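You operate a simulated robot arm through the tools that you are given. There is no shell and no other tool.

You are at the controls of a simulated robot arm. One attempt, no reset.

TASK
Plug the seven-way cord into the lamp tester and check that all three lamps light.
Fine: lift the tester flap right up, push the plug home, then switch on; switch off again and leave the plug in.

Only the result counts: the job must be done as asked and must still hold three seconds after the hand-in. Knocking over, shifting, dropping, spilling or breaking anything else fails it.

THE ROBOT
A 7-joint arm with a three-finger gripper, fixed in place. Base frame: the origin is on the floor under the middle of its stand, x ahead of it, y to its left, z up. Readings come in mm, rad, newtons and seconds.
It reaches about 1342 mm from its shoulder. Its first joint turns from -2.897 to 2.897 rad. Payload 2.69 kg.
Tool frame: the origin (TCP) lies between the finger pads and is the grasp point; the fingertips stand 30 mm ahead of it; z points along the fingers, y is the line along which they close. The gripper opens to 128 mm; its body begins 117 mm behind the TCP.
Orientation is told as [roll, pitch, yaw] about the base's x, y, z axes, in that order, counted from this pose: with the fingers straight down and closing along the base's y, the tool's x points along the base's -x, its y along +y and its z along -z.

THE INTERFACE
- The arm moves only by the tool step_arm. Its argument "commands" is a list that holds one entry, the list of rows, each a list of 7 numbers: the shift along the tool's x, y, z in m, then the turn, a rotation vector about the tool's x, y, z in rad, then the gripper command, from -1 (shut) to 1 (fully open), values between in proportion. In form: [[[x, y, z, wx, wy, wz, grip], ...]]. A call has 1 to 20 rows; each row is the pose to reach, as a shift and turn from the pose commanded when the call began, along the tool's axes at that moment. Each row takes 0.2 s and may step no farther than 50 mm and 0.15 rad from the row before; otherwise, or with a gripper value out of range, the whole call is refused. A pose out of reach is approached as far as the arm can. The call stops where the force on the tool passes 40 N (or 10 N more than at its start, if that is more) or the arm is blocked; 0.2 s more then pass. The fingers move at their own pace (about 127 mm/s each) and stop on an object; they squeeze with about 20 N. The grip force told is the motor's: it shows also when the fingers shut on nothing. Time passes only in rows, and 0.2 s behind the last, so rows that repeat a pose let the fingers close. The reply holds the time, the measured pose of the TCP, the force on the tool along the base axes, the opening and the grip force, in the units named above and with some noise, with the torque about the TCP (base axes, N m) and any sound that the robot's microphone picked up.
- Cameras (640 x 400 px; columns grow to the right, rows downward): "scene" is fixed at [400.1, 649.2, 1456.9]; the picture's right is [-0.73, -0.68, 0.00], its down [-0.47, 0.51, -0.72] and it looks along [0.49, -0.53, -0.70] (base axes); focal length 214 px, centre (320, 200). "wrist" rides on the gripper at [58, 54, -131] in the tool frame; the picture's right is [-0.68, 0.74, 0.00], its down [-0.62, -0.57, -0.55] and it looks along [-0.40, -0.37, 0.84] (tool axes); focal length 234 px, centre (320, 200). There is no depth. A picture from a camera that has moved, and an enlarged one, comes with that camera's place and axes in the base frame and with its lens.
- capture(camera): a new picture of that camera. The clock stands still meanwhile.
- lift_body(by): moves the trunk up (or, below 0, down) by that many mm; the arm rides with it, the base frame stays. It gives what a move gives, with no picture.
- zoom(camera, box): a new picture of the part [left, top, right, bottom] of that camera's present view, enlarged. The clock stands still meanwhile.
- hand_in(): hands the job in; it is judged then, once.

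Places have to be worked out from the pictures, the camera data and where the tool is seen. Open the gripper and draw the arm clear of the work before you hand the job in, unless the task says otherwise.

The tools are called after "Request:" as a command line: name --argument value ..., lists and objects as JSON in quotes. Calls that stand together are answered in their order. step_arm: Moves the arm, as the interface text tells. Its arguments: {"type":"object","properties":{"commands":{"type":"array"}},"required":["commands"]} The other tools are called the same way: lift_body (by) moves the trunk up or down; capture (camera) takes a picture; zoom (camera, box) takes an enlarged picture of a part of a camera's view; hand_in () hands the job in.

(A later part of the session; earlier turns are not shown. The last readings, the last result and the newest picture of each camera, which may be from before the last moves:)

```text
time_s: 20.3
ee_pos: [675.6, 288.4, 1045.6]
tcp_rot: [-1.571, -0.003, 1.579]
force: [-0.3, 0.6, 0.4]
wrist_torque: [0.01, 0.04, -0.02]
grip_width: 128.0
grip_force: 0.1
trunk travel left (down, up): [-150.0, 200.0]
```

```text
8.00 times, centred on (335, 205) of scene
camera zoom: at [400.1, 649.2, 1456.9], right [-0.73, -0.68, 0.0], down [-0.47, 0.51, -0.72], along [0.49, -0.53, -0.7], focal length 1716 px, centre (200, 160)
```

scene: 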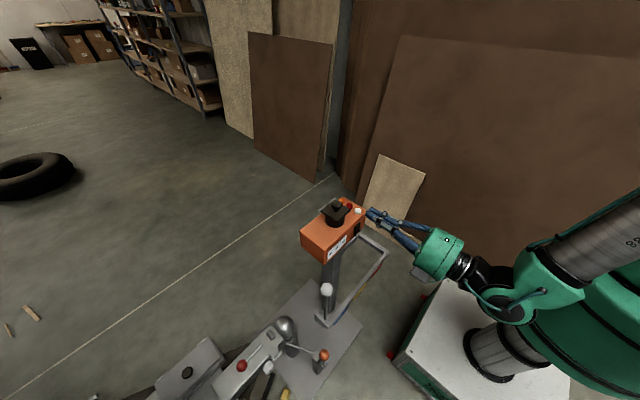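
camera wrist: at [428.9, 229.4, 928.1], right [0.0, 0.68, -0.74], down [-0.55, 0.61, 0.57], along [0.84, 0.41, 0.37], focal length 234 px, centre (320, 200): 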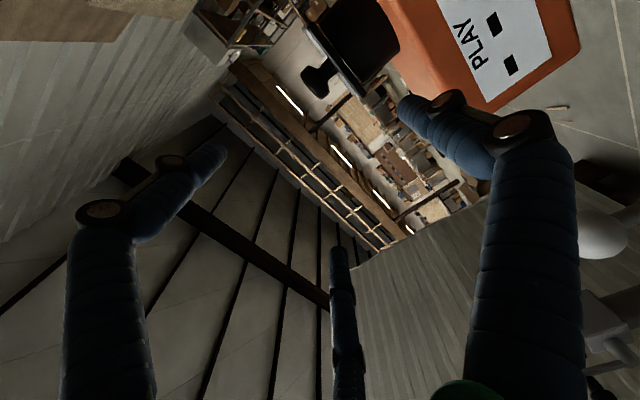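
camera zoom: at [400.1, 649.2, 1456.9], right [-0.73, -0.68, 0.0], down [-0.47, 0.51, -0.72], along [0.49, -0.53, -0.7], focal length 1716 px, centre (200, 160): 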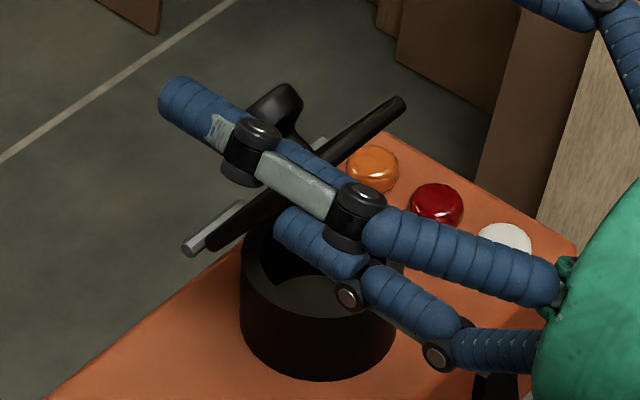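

Contact force is gone and the flap is still raised ~55°. I retreat the finger 12 mm in −x to learn whether the flap holds by itself or follows the finger.

Request:
step_arm --commands '[[[0, 0, -0.006, 0, 0, 0, 1], [0, 0, -0.012, 0, 0, 0, 1]]]'

Request:
zoom --camera "wrist" --box '[320, 0, 480, 120]'

Request:
zoom --camera "scene" --box '[300, 180, 370, 230]'

```text
time_s: 20.9
ee_pos: [664.3, 289.3, 1044.5]
tcp_rot: [-1.57, -0.002, 1.582]
force: [0.4, 1.1, 0.9]
wrist_torque: [0.02, 0.0, 0.03]
grip_width: 128.2
grip_force: 0.1
trunk travel left (down, up): [-150.0, 200.0]
```

```text
3.33 times, centred on (400, 60) of wrist
camera zoom: at [533.1, 228.9, 992.3], right [-0.01, 0.68, -0.73], down [-0.56, 0.61, 0.57], along [0.83, 0.41, 0.37], focal length 781 px, centre (53, 667)
```

zoom: 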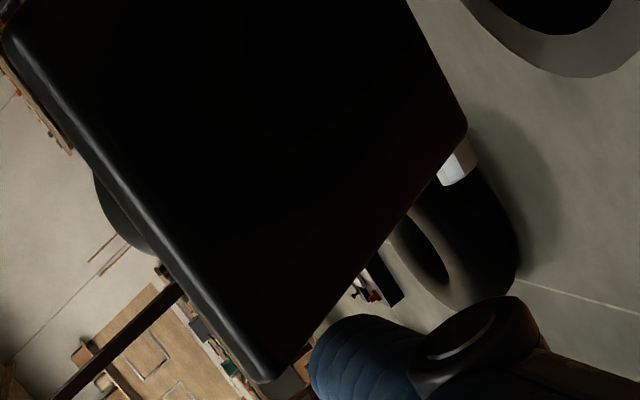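

```text
8.00 times, centred on (335, 205) of scene
camera zoom: at [400.1, 649.2, 1456.9], right [-0.73, -0.68, 0.0], down [-0.47, 0.51, -0.72], along [0.49, -0.53, -0.7], focal length 1716 px, centre (200, 160)
```

zoom: 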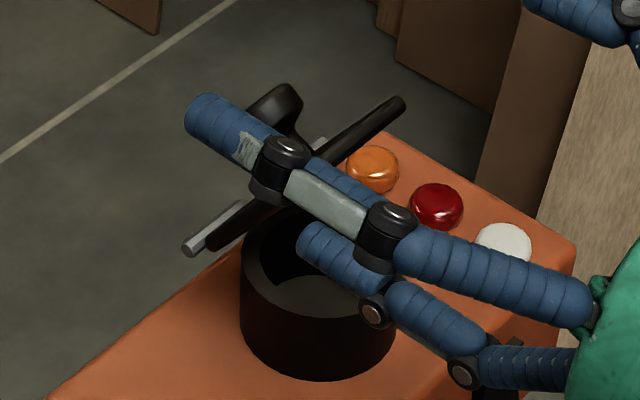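

The hinge has enough friction: the flap stayed put. I now move the finger inward 25 mm with the gap kept, then push on its underside along the arc towards 90°+.

Request:
step_arm --commands '[[[0.012, 0, 0, 0, 0, 0, 1], [0.025, 0, 0, 0, 0, 0, 1], [0.025, -0.004, 0.009, 0, 0, 0, 1], [0.025, -0.008, 0.017, 0, 0, 0, 1], [0.025, -0.014, 0.0275, 0, 0, 0, 1], [0.025, -0.02, 0.038, 0, 0, 0, 1]]]'

Request:
zoom --camera "wrist" --box '[300, 0, 480, 130]'

Request:
zoom --camera "scene" --box '[300, 170, 370, 230]'

```text
time_s: 22.3
ee_pos: [702.5, 263.5, 1065.1]
tcp_rot: [-1.573, -0.003, 1.581]
force: [0.3, 0.5, 0.3]
wrist_torque: [-0.01, -0.01, -0.02]
grip_width: 127.9
grip_force: 0.0
trunk travel left (down, up): [-150.0, 200.0]
```

```text
3.08 times, centred on (390, 65) of wrist
camera zoom: at [571.5, 204.2, 1012.4], right [-0.01, 0.68, -0.73], down [-0.56, 0.61, 0.57], along [0.83, 0.41, 0.37], focal length 720 px, centre (105, 615)
```

zoom: 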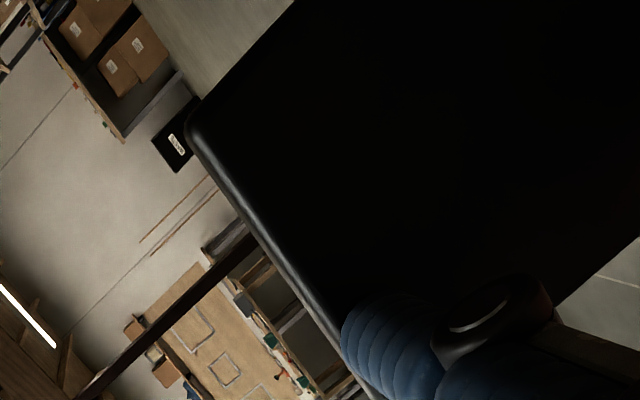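

```text
6.67 times, centred on (335, 200) of scene
camera zoom: at [400.1, 649.2, 1456.9], right [-0.73, -0.68, 0.0], down [-0.47, 0.51, -0.72], along [0.49, -0.53, -0.7], focal length 1430 px, centre (220, 200)
```

zoom: 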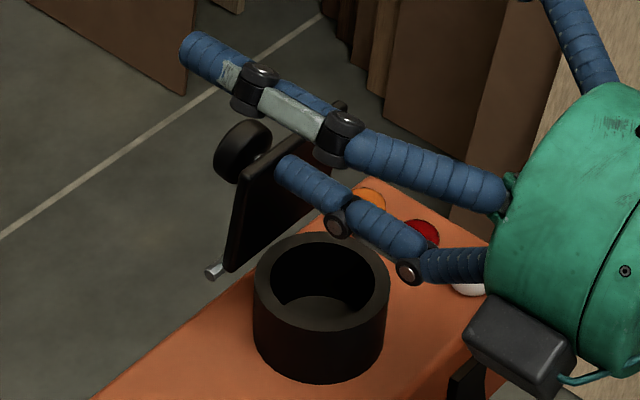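

The flap is now near vertical and the socket bore is open. I keep pushing gently past vertical until the stop is felt.

Request:
step_arm --commands '[[[0, -0.002, 0.006, 0, 0, 0, 1], [0, -0.0035, 0.012, 0, 0, 0, 1], [0, -0.004, 0.018, 0, 0, 0, 1], [0, -0.005, 0.024, 0, 0, 0, 1], [0, -0.005, 0.03, 0, 0, 0, 1], [0, -0.0045, 0.036, 0, 0, 0, 1]]]'

Request:
zoom --camera "scene" --box '[300, 170, 370, 230]'

Request:
zoom --camera "wrist" --box '[300, 0, 480, 130]'

```text
time_s: 23.7
ee_pos: [737.3, 263.6, 1070.0]
tcp_rot: [-1.57, -0.001, 1.581]
force: [-9.0, -0.2, -1.0]
wrist_torque: [-0.02, 0.69, -0.02]
grip_width: 128.6
grip_force: 0.0
trunk travel left (down, up): [-150.0, 200.0]
```

```text
6.67 times, centred on (335, 200) of scene
camera zoom: at [400.1, 649.2, 1456.9], right [-0.73, -0.68, 0.0], down [-0.47, 0.51, -0.72], along [0.49, -0.53, -0.7], focal length 1430 px, centre (220, 200)
```

zoom: 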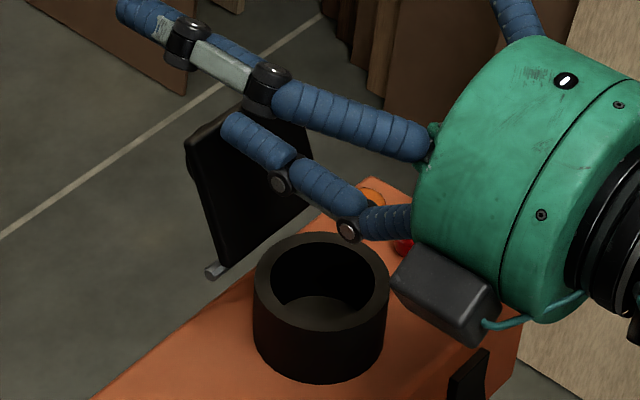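

```text
3.08 times, centred on (390, 65) of wrist
camera zoom: at [606.7, 204.5, 1016.5], right [-0.01, 0.68, -0.74], down [-0.55, 0.61, 0.57], along [0.83, 0.41, 0.37], focal length 720 px, centre (105, 615)
```

zoom: 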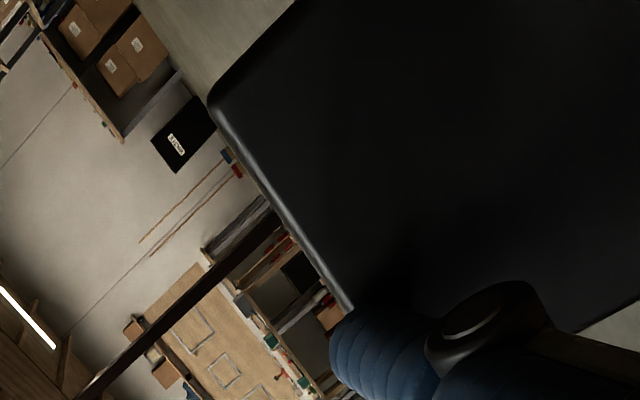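

A steady −9 N in x shows the flap is against its stop at about 110°. I withdraw straight back in −x and check the flap stays up.

Request:
step_arm --commands '[[[0, -0.005, -0.03, 0, 0, 0, 1], [0, -0.01, -0.075, 0, 0, 0, 1], [0, -0.02, -0.12, 0, 0, 0, 1], [0, -0.03, -0.165, 0, 0, 0, 1], [0, -0.05, -0.205, 0, 0, 0, 1]]]'

Request:
zoom --camera "scene" --box '[300, 170, 370, 230]'

Request:
capture --camera "scene"

```text
time_s: 24.9
ee_pos: [532.5, 262.4, 1120.4]
tcp_rot: [-1.571, -0.001, 1.581]
force: [0.8, 0.8, -1.5]
wrist_torque: [0.01, -0.02, -0.01]
grip_width: 127.8
grip_force: 0.0
trunk travel left (down, up): [-150.0, 200.0]
```

```text
6.67 times, centred on (335, 200) of scene
camera zoom: at [400.1, 649.2, 1456.9], right [-0.73, -0.68, 0.0], down [-0.47, 0.51, -0.72], along [0.49, -0.53, -0.7], focal length 1430 px, centre (220, 200)
```

zoom: 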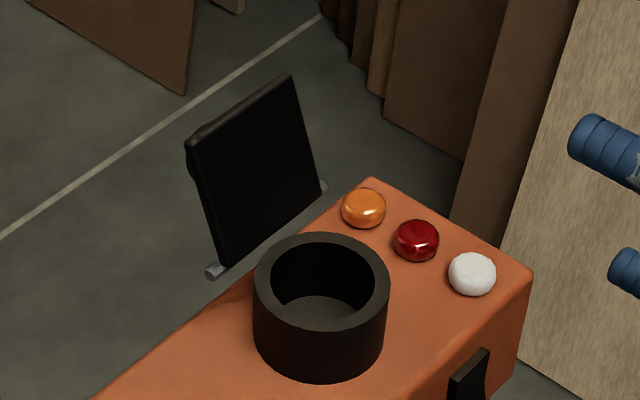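

```text
taken
```

scene: 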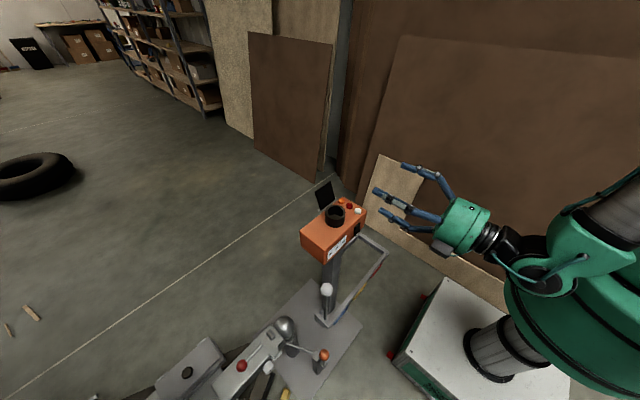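

The flap stays fully open and the socket bore (~54 mm) is visible, with no key apparent. I turn the gripper back to pointing down and then view the socket closely to locate its centre.

Request:
step_arm --commands '[[[0, 0, 0, -0.1428, 0, 0, 1], [0, 0, 0, -0.2856, 0, 0, 1], [0, 0, 0, -0.4284, 0, 0, 1], [0, 0, 0, -0.5712, 0, 0, 1], [0, 0, 0, -0.714, 0, 0, 1], [0, 0, 0, -0.8568, 0, 0, 1], [0, 0, 0, -0.9996, 0, 0, 1], [0, 0, 0, -1.1424, 0, 0, 1], [0, 0, 0, -1.2852, 0, 0, 1], [0, 0, 0, -1.428, 0, 0, 1], [0, 0, 0, -1.5708, 0, 0, 1]]]'

```text
time_s: 27.3
ee_pos: [532.2, 263.1, 1120.0]
tcp_rot: [0.003, -0.003, 1.581]
force: [-0.4, 0.7, -0.5]
wrist_torque: [-0.01, -0.05, -0.01]
grip_width: 127.8
grip_force: 0.1
trunk travel left (down, up): [-150.0, 200.0]
```

Now pointing down again. I shift to about [642, 188, 1090] for a first oblique close view of the socket and correct the small yaw drift.

Request:
step_arm --commands '[[[0.025, -0.036, 0.01, 0, 0, 0.003, 1], [0.051, -0.073, 0.02, 0, 0, 0.006, 1], [0.076, -0.109, 0.03, 0, 0, 0.01, 1], [0.076, -0.109, 0.03, 0, 0, 0.01, 1]]]'

Request:
capture --camera "wrist"

Request:
zoom --camera "wrist" --box '[250, 90, 400, 210]'

```text
time_s: 28.3
ee_pos: [642.3, 186.9, 1090.6]
tcp_rot: [-0.002, -0.001, 1.571]
force: [1.1, 0.0, -0.6]
wrist_torque: [0.03, 0.06, 0.01]
grip_width: 127.9
grip_force: 0.1
trunk travel left (down, up): [-150.0, 200.0]
```

```text
taken
camera wrist: at [588.6, 127.5, 1221.0], right [-0.74, 0.68, 0.0], down [0.57, 0.61, 0.55], along [0.37, 0.41, -0.84], focal length 234 px, centre (320, 200)
```

wrist: 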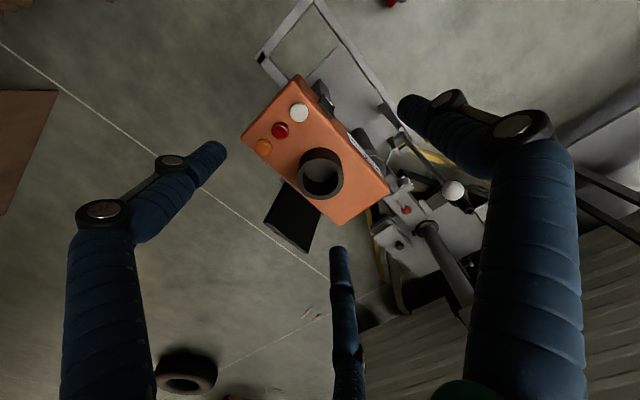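

```text
3.33 times, centred on (325, 150) of wrist
camera zoom: at [588.6, 127.5, 1221.0], right [-0.74, 0.68, 0.0], down [0.57, 0.61, 0.55], along [0.37, 0.41, -0.84], focal length 781 px, centre (303, 367)
```

zoom: 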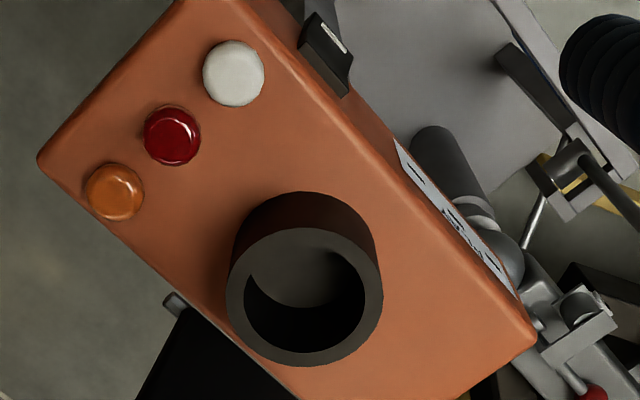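

The ring's centre triangulates to about [700.3, 250.1] with its rim at z≈912. I zoom into the bore and the switch for any key and the switch's state.

Request:
zoom --camera "wrist" --box '[295, 140, 350, 205]'

Request:
zoom --camera "wrist" --box '[300, 70, 350, 120]'

Request:
zoom --camera "scene" --box '[340, 210, 375, 245]'

Request:
zoom --camera "scene" --box '[318, 195, 350, 230]'

```text
6.15 times, centred on (322, 172) of wrist
camera zoom: at [588.6, 127.5, 1221.0], right [-0.74, 0.68, 0.0], down [0.57, 0.61, 0.55], along [0.37, 0.41, -0.84], focal length 1441 px, centre (305, 369)
```

zoom: 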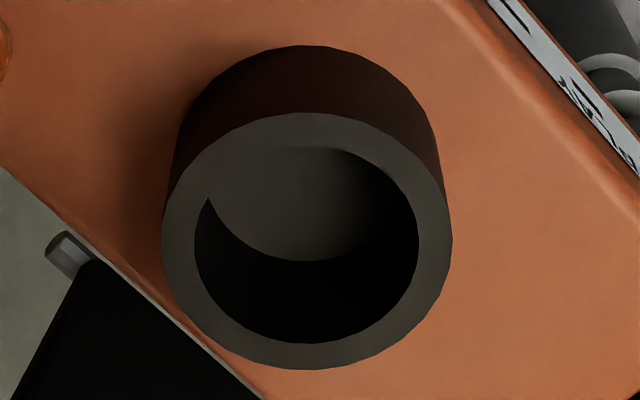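

```text
8.00 times, centred on (325, 95) of wrist
camera zoom: at [588.6, 127.5, 1221.0], right [-0.74, 0.68, 0.0], down [0.57, 0.61, 0.55], along [0.37, 0.41, -0.84], focal length 1873 px, centre (280, 1040)
```

zoom: 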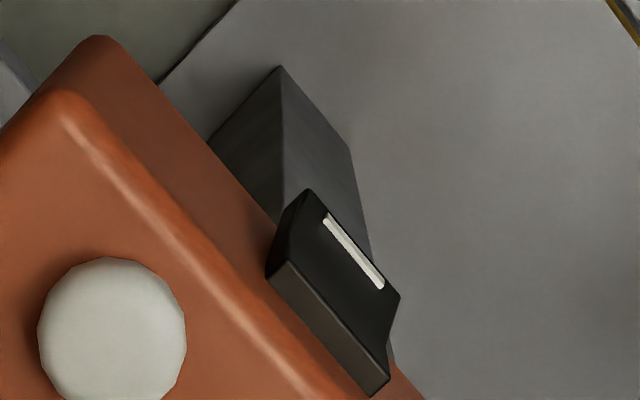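

```text
11.43 times, centred on (358, 228) of scene
camera zoom: at [400.1, 649.2, 1456.9], right [-0.73, -0.68, 0.0], down [-0.47, 0.51, -0.72], along [0.49, -0.53, -0.7], focal length 2451 px, centre (-109, -114)
```

zoom: 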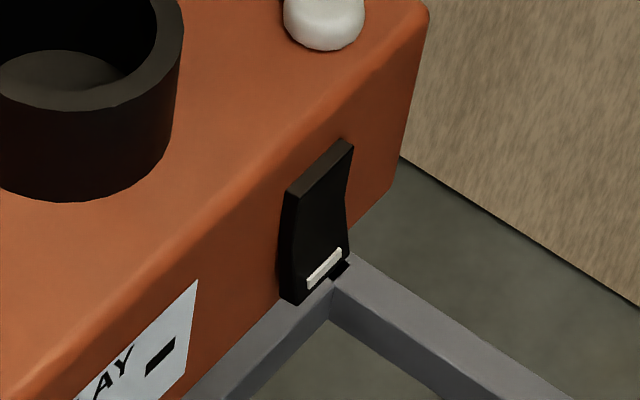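

```text
11.43 times, centred on (334, 212) of scene
camera zoom: at [400.1, 649.2, 1456.9], right [-0.73, -0.68, 0.0], down [-0.47, 0.51, -0.72], along [0.49, -0.53, -0.7], focal length 2451 px, centre (160, 57)
```

zoom: 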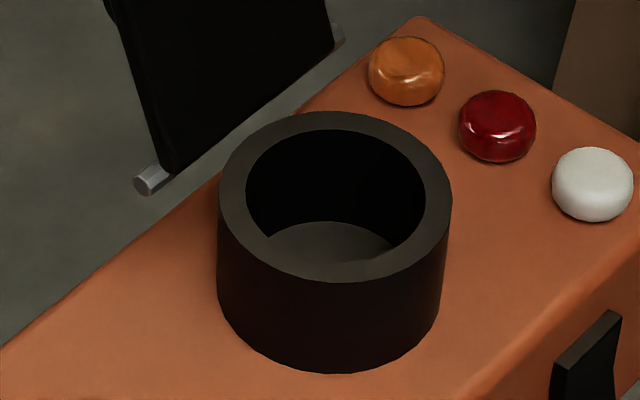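

The socket is a plain round bore, and the rocker's white-marked lower end stands out (off), so its bottom should be pressed for "on". Now I fetch the plug: travel high to above [530, 820.7], gripper open.

Request:
step_arm --commands '[[[-0.0453, 0.008, 0, 0, 0, 0, 1], [-0.0905, 0.016, 0, 0, 0, 0, 1], [-0.1358, 0.0241, 0, 0, 0, 0, 1], [-0.1811, 0.0321, 0, 0, 0, 0, 1], [-0.2264, 0.0401, 0, 0, 0, 0, 1], [-0.2716, 0.0481, 0, 0, 0, 0, 1], [-0.3169, 0.0562, 0, 0, 0, 0, 1], [-0.3622, 0.0642, 0, 0, 0, 0, 1], [-0.4074, 0.0722, 0, 0, 0, 0, 1], [-0.4527, 0.0802, 0, 0, 0, 0, 1], [-0.498, 0.0882, 0, 0, 0, 0, 1], [-0.5433, 0.0963, 0, 0, 0, 0, 1], [-0.5885, 0.1043, 0, 0, 0, 0, 1], [-0.6338, 0.1123, 0, 0, 0, 0, 1], [-0.6338, 0.1123, 0.048, 0, 0, 0, 1], [-0.6338, 0.1123, 0.096, 0, 0, 0, 1], [-0.6338, 0.1123, 0.144, 0, 0, 0, 1], [-0.6338, 0.1123, 0.192, 0, 0, 0, 1], [-0.6338, 0.1123, 0.24, 0, 0, 0, 1], [-0.6338, 0.1123, 0.288, 0, 0, 0, 1]]]'

Request:
capture --camera "wrist"

Request:
zoom --camera "wrist" --box '[250, 60, 400, 170]'

```text
time_s: 32.5
ee_pos: [528.9, 822.6, 805.7]
tcp_rot: [-0.001, -0.003, 1.571]
force: [0.3, 0.4, 1.4]
wrist_torque: [0.01, 0.03, 0.01]
grip_width: 127.8
grip_force: 0.1
trunk travel left (down, up): [-150.0, 200.0]
```

```text
taken
camera wrist: at [475.7, 763.5, 936.2], right [-0.74, 0.68, 0.0], down [0.56, 0.61, 0.55], along [0.37, 0.41, -0.83], focal length 234 px, centre (320, 200)
```

wrist: 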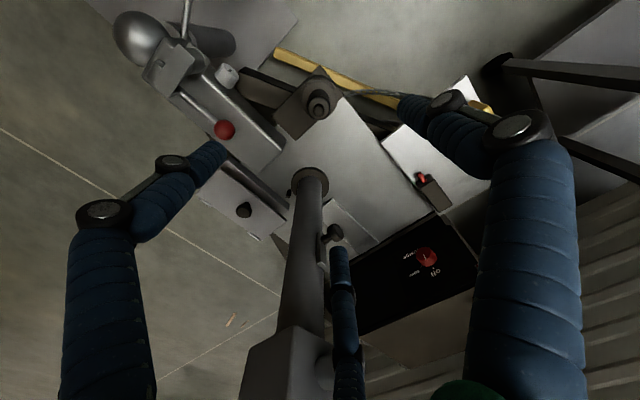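

```text
3.64 times, centred on (325, 115) of wrist
camera zoom: at [475.7, 763.5, 936.2], right [-0.74, 0.68, 0.0], down [0.56, 0.61, 0.55], along [0.37, 0.41, -0.83], focal length 852 px, centre (302, 509)
```

zoom: 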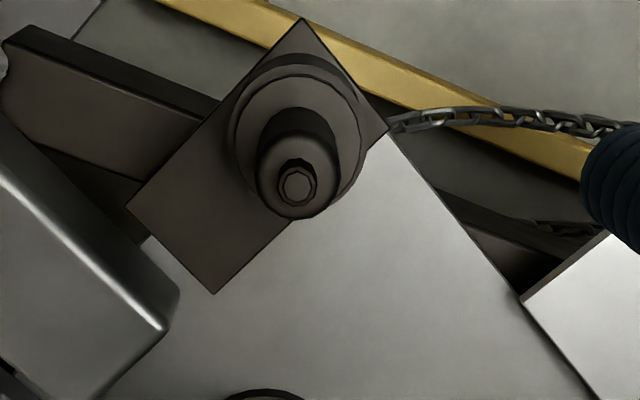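

The plug tip appears about (−1, −2.5) mm from the tool axis. I correct that and descend to z≈640, just above the plug, then check again.

Request:
step_arm --commands '[[[0.0025, 0.0009, 0.042, 0, 0, 0, 1], [0.0025, 0.0009, 0.084, 0, 0, 0, 1], [0.0025, 0.0009, 0.126, 0, 0, 0, 1], [0.0025, 0.0009, 0.165, 0, 0, 0, 1], [0.0025, 0.0009, 0.165, 0, 0, 0, 1]]]'

Request:
capture --camera "wrist"

Request:
zoom --camera "wrist" --box '[250, 80, 400, 190]'

```text
time_s: 33.7
ee_pos: [529.1, 819.9, 637.6]
tcp_rot: [0.0, 0.0, 1.57]
force: [-0.3, -0.8, 0.0]
wrist_torque: [0.02, 0.02, 0.02]
grip_width: 128.1
grip_force: 0.1
trunk travel left (down, up): [-150.0, 200.0]
```

```text
taken
camera wrist: at [475.7, 760.3, 768.8], right [-0.74, 0.68, 0.0], down [0.57, 0.62, 0.55], along [0.37, 0.41, -0.84], focal length 234 px, centre (320, 200)
```

wrist: 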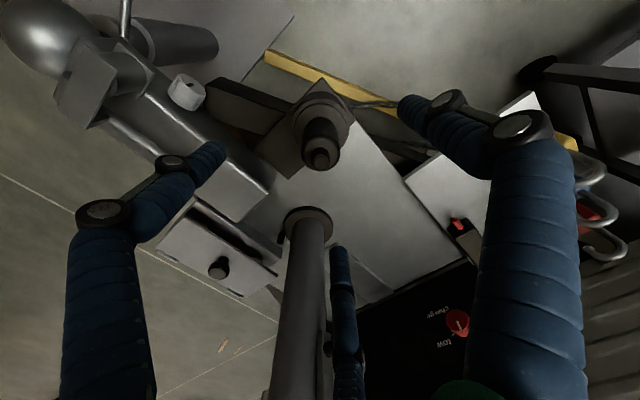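

```text
3.64 times, centred on (325, 135) of wrist
camera zoom: at [475.7, 760.3, 768.8], right [-0.74, 0.68, 0.0], down [0.57, 0.62, 0.55], along [0.37, 0.41, -0.84], focal length 852 px, centre (302, 436)
```

zoom: 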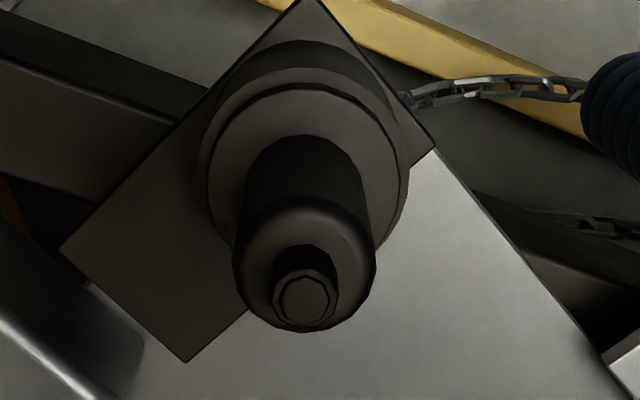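

The axis is aligned within about a millimetre. I descend to TCP z≈548 (fingertips just above the collar) and then close the fingers on the plug body.

Request:
step_arm --commands '[[[0, 0, 0.03, 0, 0, 0, 1], [0, 0, 0.06, 0, 0, 0, 1], [0, 0, 0.089, 0, 0, 0, 1], [0, 0, 0.089, 0, 0, 0, 1]]]'

Request:
capture --camera "wrist"

```text
time_s: 34.7
ee_pos: [529.9, 820.5, 549.6]
tcp_rot: [0.0, -0.002, 1.572]
force: [-0.1, -0.5, -0.2]
wrist_torque: [-0.01, -0.01, -0.04]
grip_width: 128.3
grip_force: 0.0
trunk travel left (down, up): [-150.0, 200.0]
```

```text
taken
camera wrist: at [476.2, 761.5, 680.4], right [-0.74, 0.68, 0.0], down [0.57, 0.61, 0.55], along [0.37, 0.41, -0.84], focal length 234 px, centre (320, 200)
```

wrist: 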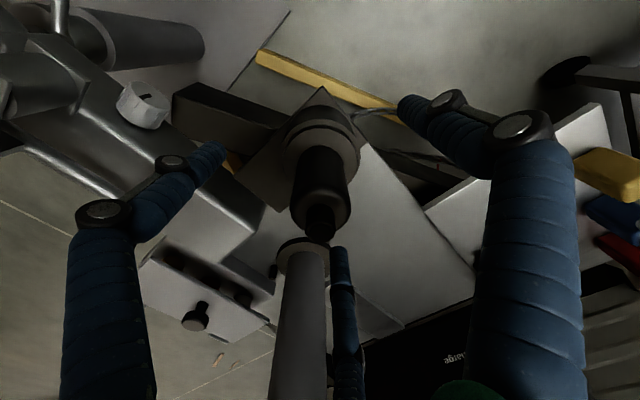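

Everything is clear around the fingers. I raise 3 mm for margin to the collar and close on the plug body.

Request:
step_arm --commands '[[[0, 0, -0.003, 0, 0, 0, 0.3], [0, 0, -0.003, 0, 0, 0, -0.2], [0, 0, -0.003, 0, 0, 0, -1], [0, 0, -0.003, 0, 0, 0, -1], [0, 0, -0.003, 0, 0, 0, -1]]]'

Request:
zoom --camera "wrist" --box '[240, 90, 400, 250]'

```text
time_s: 35.9
ee_pos: [530.2, 821.1, 552.7]
tcp_rot: [0.001, -0.002, 1.571]
force: [0.3, -0.1, 0.1]
wrist_torque: [0.01, 0.0, 0.02]
grip_width: 34.9
grip_force: 20.4
trunk travel left (down, up): [-150.0, 200.0]
```

```text
2.50 times, centred on (320, 170) of wrist
camera zoom: at [475.8, 761.3, 683.8], right [-0.74, 0.68, 0.0], down [0.57, 0.61, 0.55], along [0.37, 0.41, -0.84], focal length 585 px, centre (320, 275)
```

zoom: 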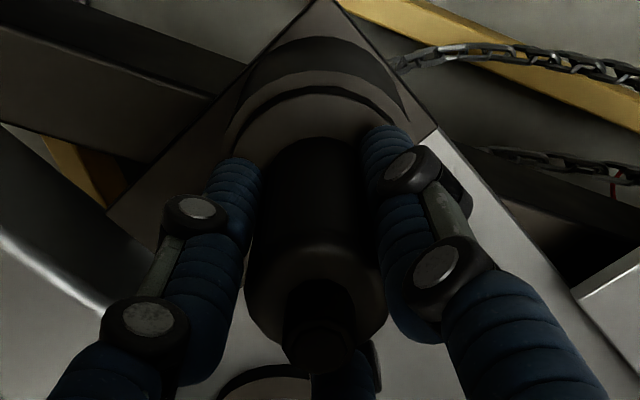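

The fingers hold the plug body at 34.9 mm with no side force. I lift straight up 60 mm in gentle rows and check it comes along.

Request:
step_arm --commands '[[[0, 0, -0.008, 0, 0, 0, -1], [0, 0, -0.016, 0, 0, 0, -1], [0, 0, -0.024, 0, 0, 0, -1], [0, 0, -0.036, 0, 0, 0, -1], [0, 0, -0.048, 0, 0, 0, -1], [0, 0, -0.06, 0, 0, 0, -1]]]'

Request:
capture --camera "wrist"

```text
time_s: 37.3
ee_pos: [528.9, 819.7, 612.0]
tcp_rot: [0.002, -0.003, 1.572]
force: [-0.1, -0.5, -1.6]
wrist_torque: [0.03, 0.01, -0.03]
grip_width: 34.6
grip_force: 20.2
trunk travel left (down, up): [-150.0, 200.0]
```

```text
taken
camera wrist: at [475.5, 760.5, 743.6], right [-0.74, 0.68, 0.0], down [0.57, 0.62, 0.55], along [0.37, 0.41, -0.84], focal length 234 px, centre (320, 200)
```

wrist: 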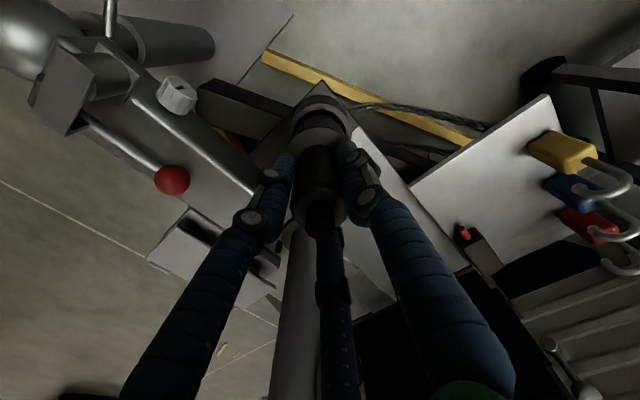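

The plug is free and hangs in the grip (about 1.6 N). I raise it well above everything before the transfer.

Request:
step_arm --commands '[[[0, 0, -0.04, 0, 0, 0, -1], [0, 0, -0.085, 0, 0, 0, -1], [0, 0, -0.13, 0, 0, 0, -1], [0, 0, -0.175, 0, 0, 0, -1], [0, 0, -0.22, 0, 0, 0, -1], [0, 0, -0.265, 0, 0, 0, -1], [0, 0, -0.31, 0, 0, 0, -1], [0, 0, -0.355, 0, 0, 0, -1], [0, 0, -0.4, 0, 0, 0, -1], [0, 0, -0.445, 0, 0, 0, -1], [0, 0, -0.49, 0, 0, 0, -1]]]'

Request:
capture --camera "wrist"

Request:
capture --camera "scene"

```text
time_s: 39.7
ee_pos: [530.5, 818.9, 1101.8]
tcp_rot: [0.001, -0.002, 1.572]
force: [-0.2, 0.3, -1.7]
wrist_torque: [-0.04, -0.03, 0.02]
grip_width: 34.8
grip_force: 20.2
trunk travel left (down, up): [-150.0, 200.0]
```

```text
taken
camera wrist: at [476.3, 760.8, 1233.5], right [-0.74, 0.68, 0.0], down [0.57, 0.62, 0.55], along [0.37, 0.41, -0.84], focal length 234 px, centre (320, 200)
```

wrist: 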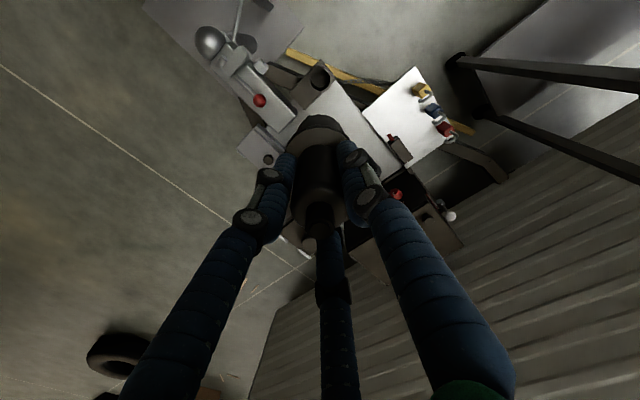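

```text
taken
```

scene: 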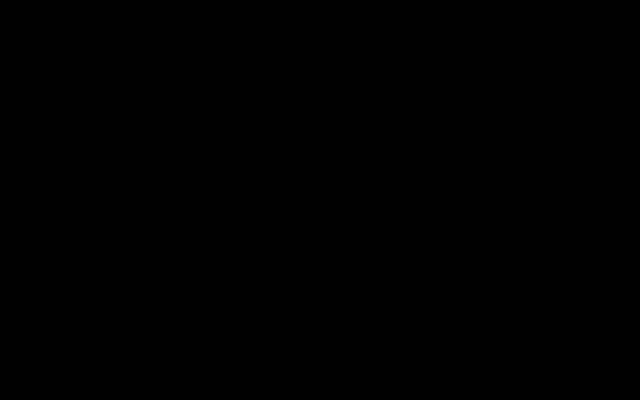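

The scene camera is currently blocked by the arm, but the wrist view shows the plug firmly in the grip. I enlarge it to see the nose below the collar.

Request:
zoom --camera "wrist" --box '[260, 100, 380, 260]'

```text
2.50 times, centred on (320, 180) of wrist
camera zoom: at [476.3, 760.8, 1233.5], right [-0.74, 0.68, 0.0], down [0.57, 0.62, 0.55], along [0.37, 0.41, -0.84], focal length 585 px, centre (320, 250)
```

zoom: 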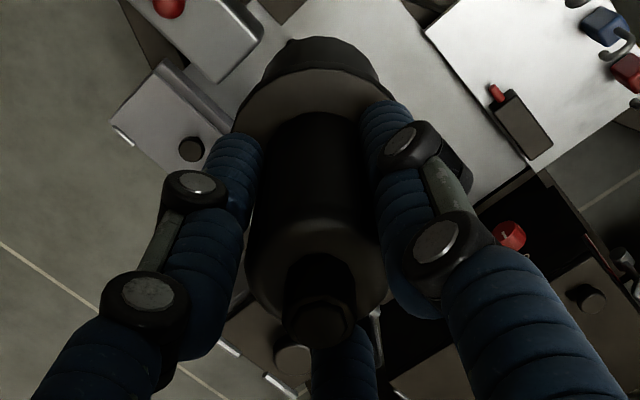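

There may be a small bump on the nose at its upper left; I enlarge that area to look for a key.

Request:
zoom --camera "wrist" --box '[290, 105, 355, 160]'

```text
7.27 times, centred on (322, 132) of wrist
camera zoom: at [476.3, 760.8, 1233.5], right [-0.74, 0.68, 0.0], down [0.57, 0.62, 0.55], along [0.37, 0.41, -0.84], focal length 1703 px, centre (302, 691)
```

zoom: 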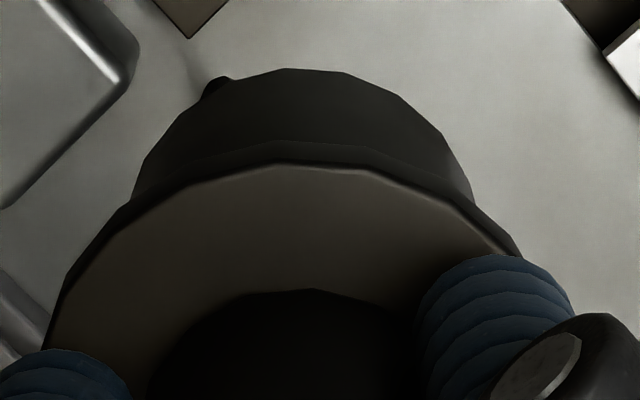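

The plug's nose carries a small key lug, at roughly the −y side (azimuth about −105°). So I must find the matching keyway in the socket; I carry the plug to a side position where both cameras can view the socket.

Request:
step_arm --commands '[[[0.0461, -0.0074, 0, 0, 0, 0, -1], [0.0922, -0.0147, 0, 0, 0, 0, -1], [0.1383, -0.0221, 0, 0, 0, 0, -1], [0.1844, -0.0294, 0, 0, 0, 0, -1], [0.2305, -0.0368, 0, 0, 0, 0, -1], [0.2766, -0.0441, 0, 0, 0, 0, -1], [0.3227, -0.0515, 0, 0, 0, 0, -1], [0.3688, -0.0588, 0, 0, 0, 0, -1], [0.4149, -0.0662, 0, 0, 0, 0, -1], [0.461, -0.0735, 0, 0, 0, 0, -1]]]'

Request:
capture --camera "wrist"

Request:
capture --camera "scene"

```text
time_s: 41.9
ee_pos: [602.6, 357.9, 1101.4]
tcp_rot: [0.001, -0.002, 1.572]
force: [-0.4, 0.0, -1.5]
wrist_torque: [-0.02, 0.01, -0.01]
grip_width: 34.8
grip_force: 19.3
trunk travel left (down, up): [-150.0, 200.0]
```

```text
taken
camera wrist: at [548.7, 298.1, 1232.3], right [-0.74, 0.68, 0.0], down [0.57, 0.61, 0.55], along [0.37, 0.41, -0.84], focal length 234 px, centre (320, 200)
```

wrist: 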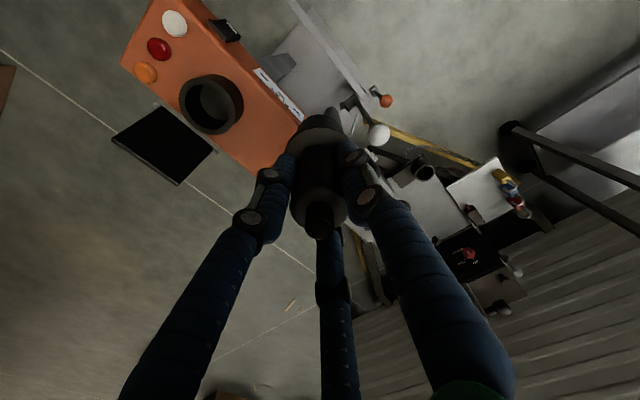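

```text
taken
```

scene: 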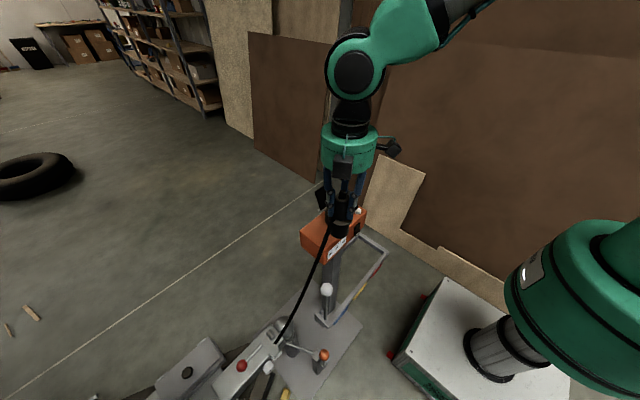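

A cord is visible running from the plug back to the drawbar. Now I zoom on the socket bore to look for the keyway.

Request:
zoom --camera "wrist" --box '[170, 65, 255, 145]'

Request:
zoom --camera "wrist" --box '[295, 105, 345, 150]'

Request:
zoom --camera "scene" --box '[310, 170, 370, 240]'

```text
5.00 times, centred on (212, 105) of wrist
camera zoom: at [548.7, 298.1, 1232.3], right [-0.74, 0.68, 0.0], down [0.57, 0.61, 0.55], along [0.37, 0.41, -0.84], focal length 1171 px, centre (858, 675)
```

zoom: 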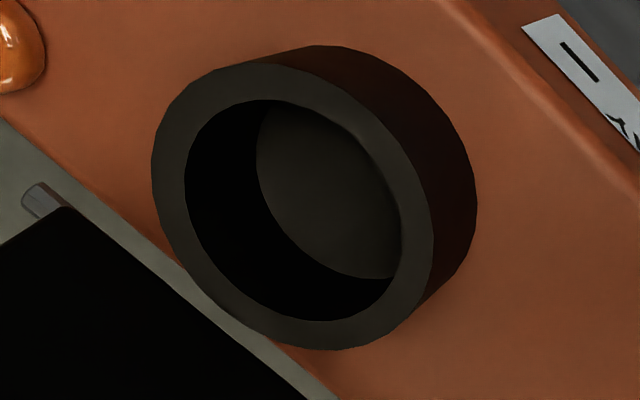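

```text
8.89 times, centred on (320, 128) of wrist
camera zoom: at [548.7, 298.1, 1232.3], right [-0.74, 0.68, 0.0], down [0.57, 0.61, 0.55], along [0.37, 0.41, -0.84], focal length 2082 px, centre (320, 844)
```

zoom: 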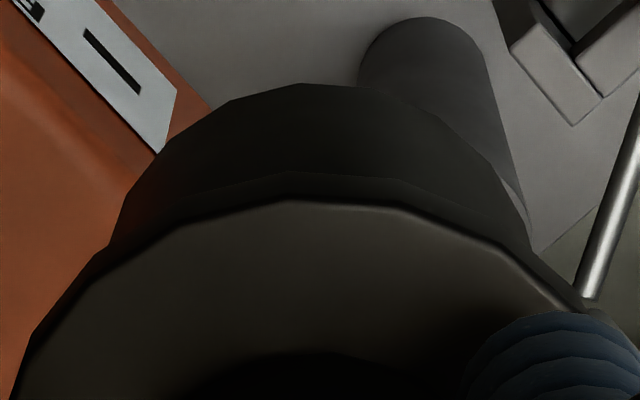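

```text
5.71 times, centred on (340, 205) of scene
camera zoom: at [400.1, 649.2, 1456.9], right [-0.73, -0.68, 0.0], down [-0.47, 0.51, -0.72], along [0.49, -0.53, -0.7], focal length 1226 px, centre (206, 171)
```

zoom: 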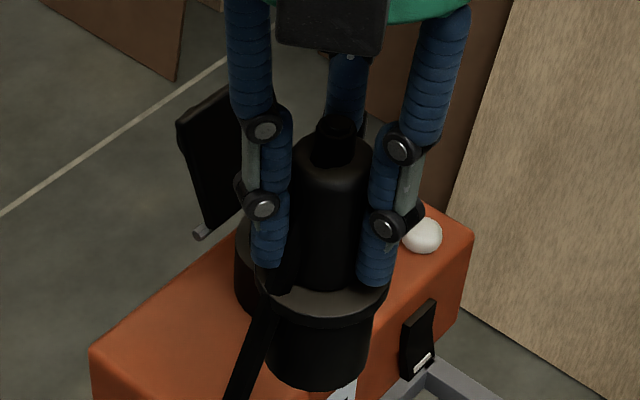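

No lug after all: that bump was a background peg, and both nose (~49 mm) and bore (~54 mm) are plain round. I carry the plug over the socket at about [699.5, 249.5], still high.

Request:
step_arm --commands '[[[0.0271, -0.0242, 0, 0, 0, 0, -1], [0.0542, -0.0485, 0, 0, 0, 0, -1], [0.0813, -0.0727, 0, 0, 0, 0, -1], [0.1084, -0.0969, 0, 0, 0, 0, -1], [0.1084, -0.0969, 0.03, 0, 0, 0, -1], [0.1084, -0.0969, 0.05, 0, 0, 0, -1]]]'

Request:
capture --camera "wrist"

Request:
zoom --camera "wrist" --box '[260, 70, 400, 180]'

Request:
zoom --camera "scene" --box '[300, 150, 370, 240]'

```text
time_s: 43.3
ee_pos: [700.7, 249.6, 1050.0]
tcp_rot: [0.0, -0.003, 1.569]
force: [0.2, 0.3, -1.3]
wrist_torque: [0.01, 0.04, 0.01]
grip_width: 34.5
grip_force: 21.0
trunk travel left (down, up): [-150.0, 200.0]
```

```text
taken
camera wrist: at [646.4, 190.6, 1182.0], right [-0.74, 0.68, 0.0], down [0.57, 0.61, 0.55], along [0.37, 0.41, -0.84], focal length 234 px, centre (320, 200)
```

wrist: 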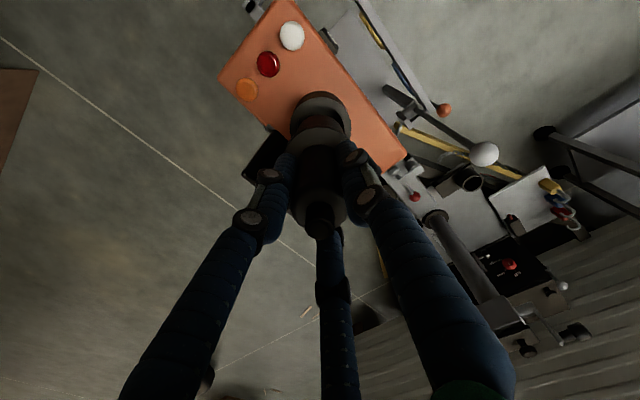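

```text
3.64 times, centred on (330, 125) of wrist
camera zoom: at [646.4, 190.6, 1182.0], right [-0.74, 0.68, 0.0], down [0.57, 0.61, 0.55], along [0.37, 0.41, -0.84], focal length 852 px, centre (284, 473)
```

zoom: 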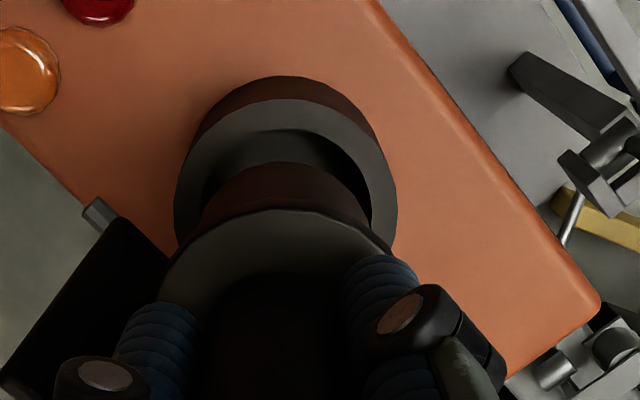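

```text
4.44 times, centred on (335, 195) of scene
camera zoom: at [400.1, 649.2, 1456.9], right [-0.73, -0.68, 0.0], down [-0.47, 0.51, -0.72], along [0.49, -0.53, -0.7], focal length 953 px, centre (253, 222)
```

zoom: 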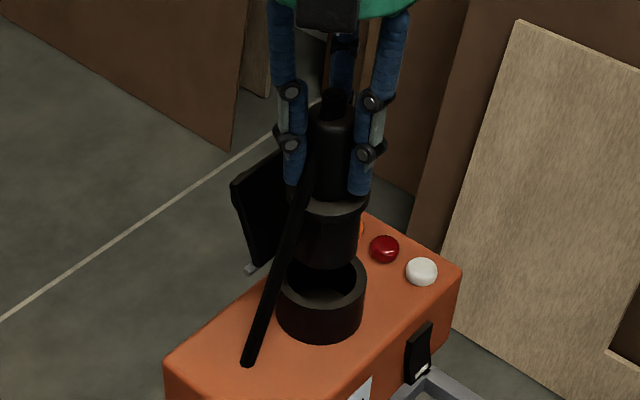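

The plug hangs above the socket, nearly concentric. The cord appears to end oddly in the scene view, so I look at the whole scene before lowering.

Request:
capture --camera "scene"

Request:
zoom --camera "scene" --box '[290, 190, 370, 260]'

```text
taken
```

scene: 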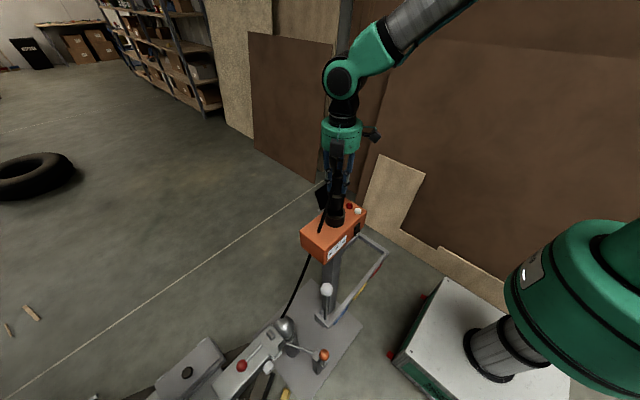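

```text
5.71 times, centred on (330, 225) of scene
camera zoom: at [400.1, 649.2, 1456.9], right [-0.73, -0.68, 0.0], down [-0.47, 0.51, -0.72], along [0.49, -0.53, -0.7], focal length 1226 px, centre (263, 57)
```

zoom: 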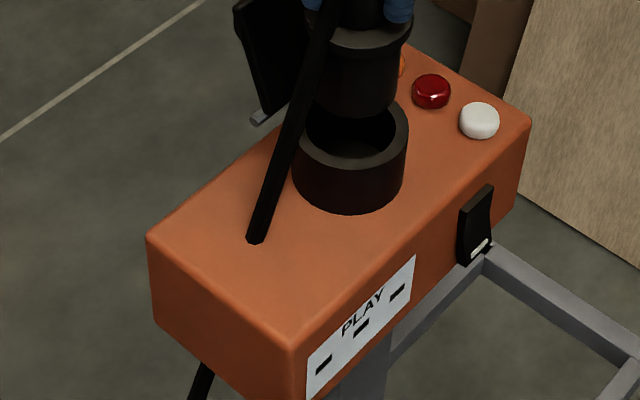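

The cord is only drawn through things, so it doesn't hinder. Nose and ring are concentric to within about 1 mm in both views, so I lower 60 mm in small rows to start it into the bore.

Request:
step_arm --commands '[[[0, 0, 0.012, 0, 0, 0, -1], [0, 0, 0.024, 0, 0, 0, -1], [0, 0, 0.032, 0, 0, 0, -1], [0, 0, 0.04, 0, 0, 0, -1], [0, 0, 0.047, 0, 0, 0, -1], [0, 0, 0.054, 0, 0, 0, -1], [0, 0, 0.06, 0, 0, 0, -1]]]'

Request:
zoom --camera "wrist" --box '[260, 70, 400, 180]'

Request:
zoom --camera "scene" --box '[300, 170, 370, 250]'

```text
time_s: 44.9
ee_pos: [699.7, 249.7, 992.1]
tcp_rot: [0.0, -0.001, 1.57]
force: [-0.7, 0.3, -0.8]
wrist_torque: [0.02, -0.01, -0.04]
grip_width: 34.8
grip_force: 20.2
trunk travel left (down, up): [-150.0, 200.0]
```

```text
3.64 times, centred on (330, 125) of wrist
camera zoom: at [645.8, 190.2, 1122.1], right [-0.74, 0.68, 0.0], down [0.57, 0.61, 0.55], along [0.37, 0.41, -0.84], focal length 852 px, centre (284, 473)
```

zoom: 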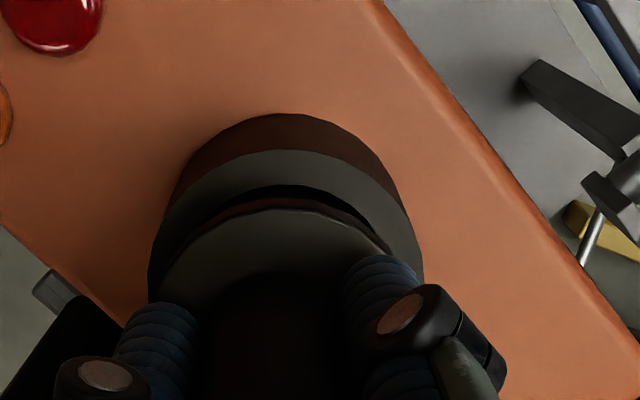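

```text
5.00 times, centred on (335, 210) of scene
camera zoom: at [400.1, 649.2, 1456.9], right [-0.73, -0.68, 0.0], down [-0.47, 0.51, -0.72], along [0.49, -0.53, -0.7], focal length 1072 px, centre (245, 150)
```

zoom: 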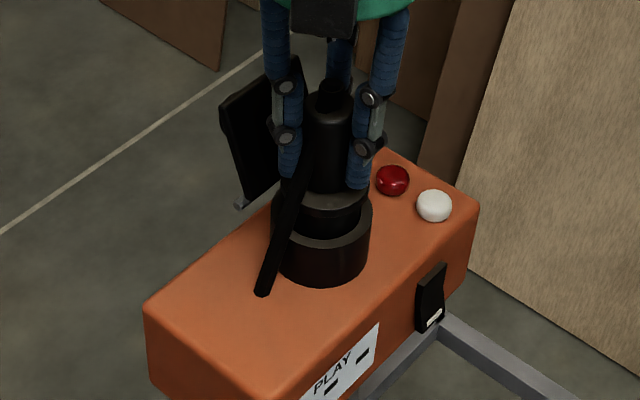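

The nose is entering with no side load. I push on down slowly, expecting the collar to seat on the rim at TCP z≈965.

Request:
step_arm --commands '[[[0, 0, 0.005, 0, 0, 0, -1], [0, 0, 0.01, 0, 0, 0, -1], [0, 0, 0.014, 0, 0, 0, -1], [0, 0, 0.018, 0, 0, 0, -1], [0, 0, 0.021, 0, 0, 0, -1], [0, 0, 0.024, 0, 0, 0, -1], [0, 0, 0.027, 0, 0, 0, -1], [0, 0, 0.03, 0, 0, 0, -1], [0, 0, 0.033, 0, 0, 0, -1]]]'

Request:
zoom --camera "wrist" --box '[260, 70, 400, 180]'

Request:
zoom --camera "scene" --box '[310, 185, 360, 235]'

```text
time_s: 46.9
ee_pos: [701.3, 249.3, 965.5]
tcp_rot: [-0.009, -0.006, 1.571]
force: [-1.1, -4.5, 13.7]
wrist_torque: [-0.21, 0.34, 0.12]
grip_width: 41.6
grip_force: 0.4
trunk travel left (down, up): [-150.0, 200.0]
stopped in row 9: the force on the tool passed its limit at 44 N (the readings are from after the stop); the commanded pose is now the measured one
```

```text
3.64 times, centred on (330, 125) of wrist
camera zoom: at [647.7, 190.7, 1095.4], right [-0.74, 0.68, 0.0], down [0.56, 0.61, 0.56], along [0.38, 0.41, -0.83], focal length 852 px, centre (284, 473)
```

zoom: 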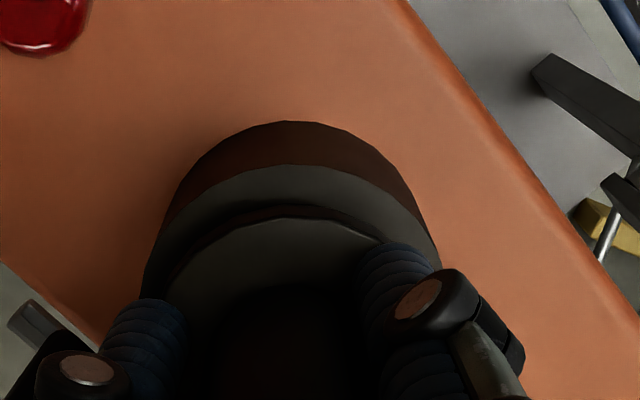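

```text
8.00 times, centred on (335, 210) of scene
camera zoom: at [400.1, 649.2, 1456.9], right [-0.73, -0.68, 0.0], down [-0.47, 0.51, -0.72], along [0.49, -0.53, -0.7], focal length 1716 px, centre (200, 120)
```

zoom: 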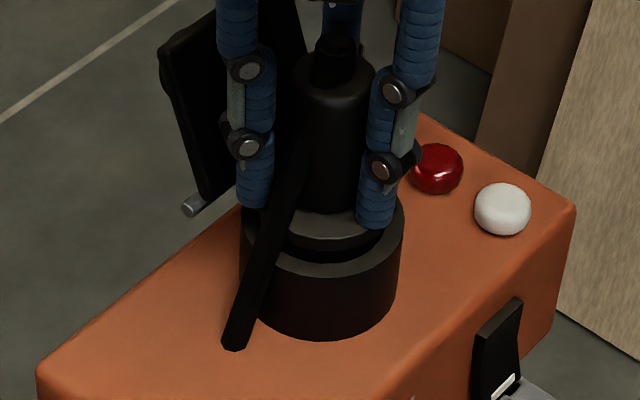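

The move stopped at 44 N with the collar still a few millimetres above the rim, and the grip reading shows the fingers were spread (slipped down onto the collar). I ease up 3 mm and re-close the fingers to see where the plug stands.

Request:
step_arm --commands '[[[0, 0, -0.003, 0, 0, 0, -1], [0, 0, -0.003, 0, 0, 0, -1], [0, 0, -0.003, 0, 0, 0, -1]]]'

Request:
zoom --camera "wrist" --box '[270, 90, 380, 180]'

Request:
zoom --camera "scene" --box '[315, 190, 355, 230]'

```text
time_s: 47.7
ee_pos: [700.4, 251.0, 965.1]
tcp_rot: [-0.003, -0.005, 1.57]
force: [-16.4, 3.6, 1.4]
wrist_torque: [0.14, 0.59, 0.02]
grip_width: 35.0
grip_force: 20.1
trunk travel left (down, up): [-150.0, 200.0]
```

```text
4.44 times, centred on (325, 135) of wrist
camera zoom: at [645.9, 191.0, 1095.8], right [-0.74, 0.68, 0.0], down [0.56, 0.61, 0.55], along [0.37, 0.41, -0.83], focal length 1041 px, centre (298, 489)
```

zoom: 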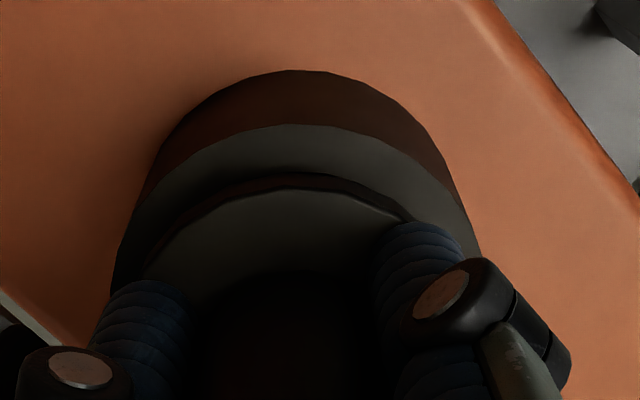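

```text
10.00 times, centred on (335, 210) of scene
camera zoom: at [400.1, 649.2, 1456.9], right [-0.73, -0.68, 0.0], down [-0.47, 0.51, -0.72], along [0.49, -0.53, -0.7], focal length 2145 px, centre (170, 100)
```

zoom: 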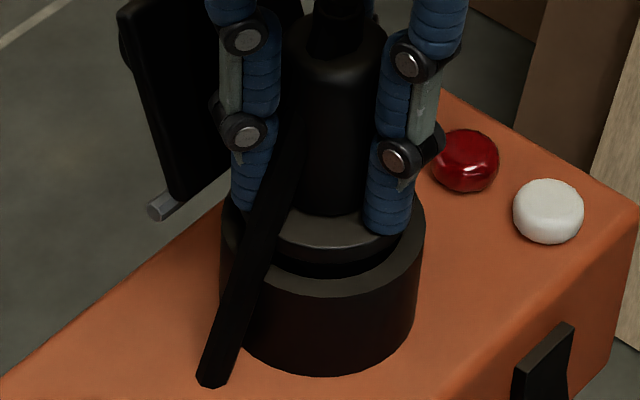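

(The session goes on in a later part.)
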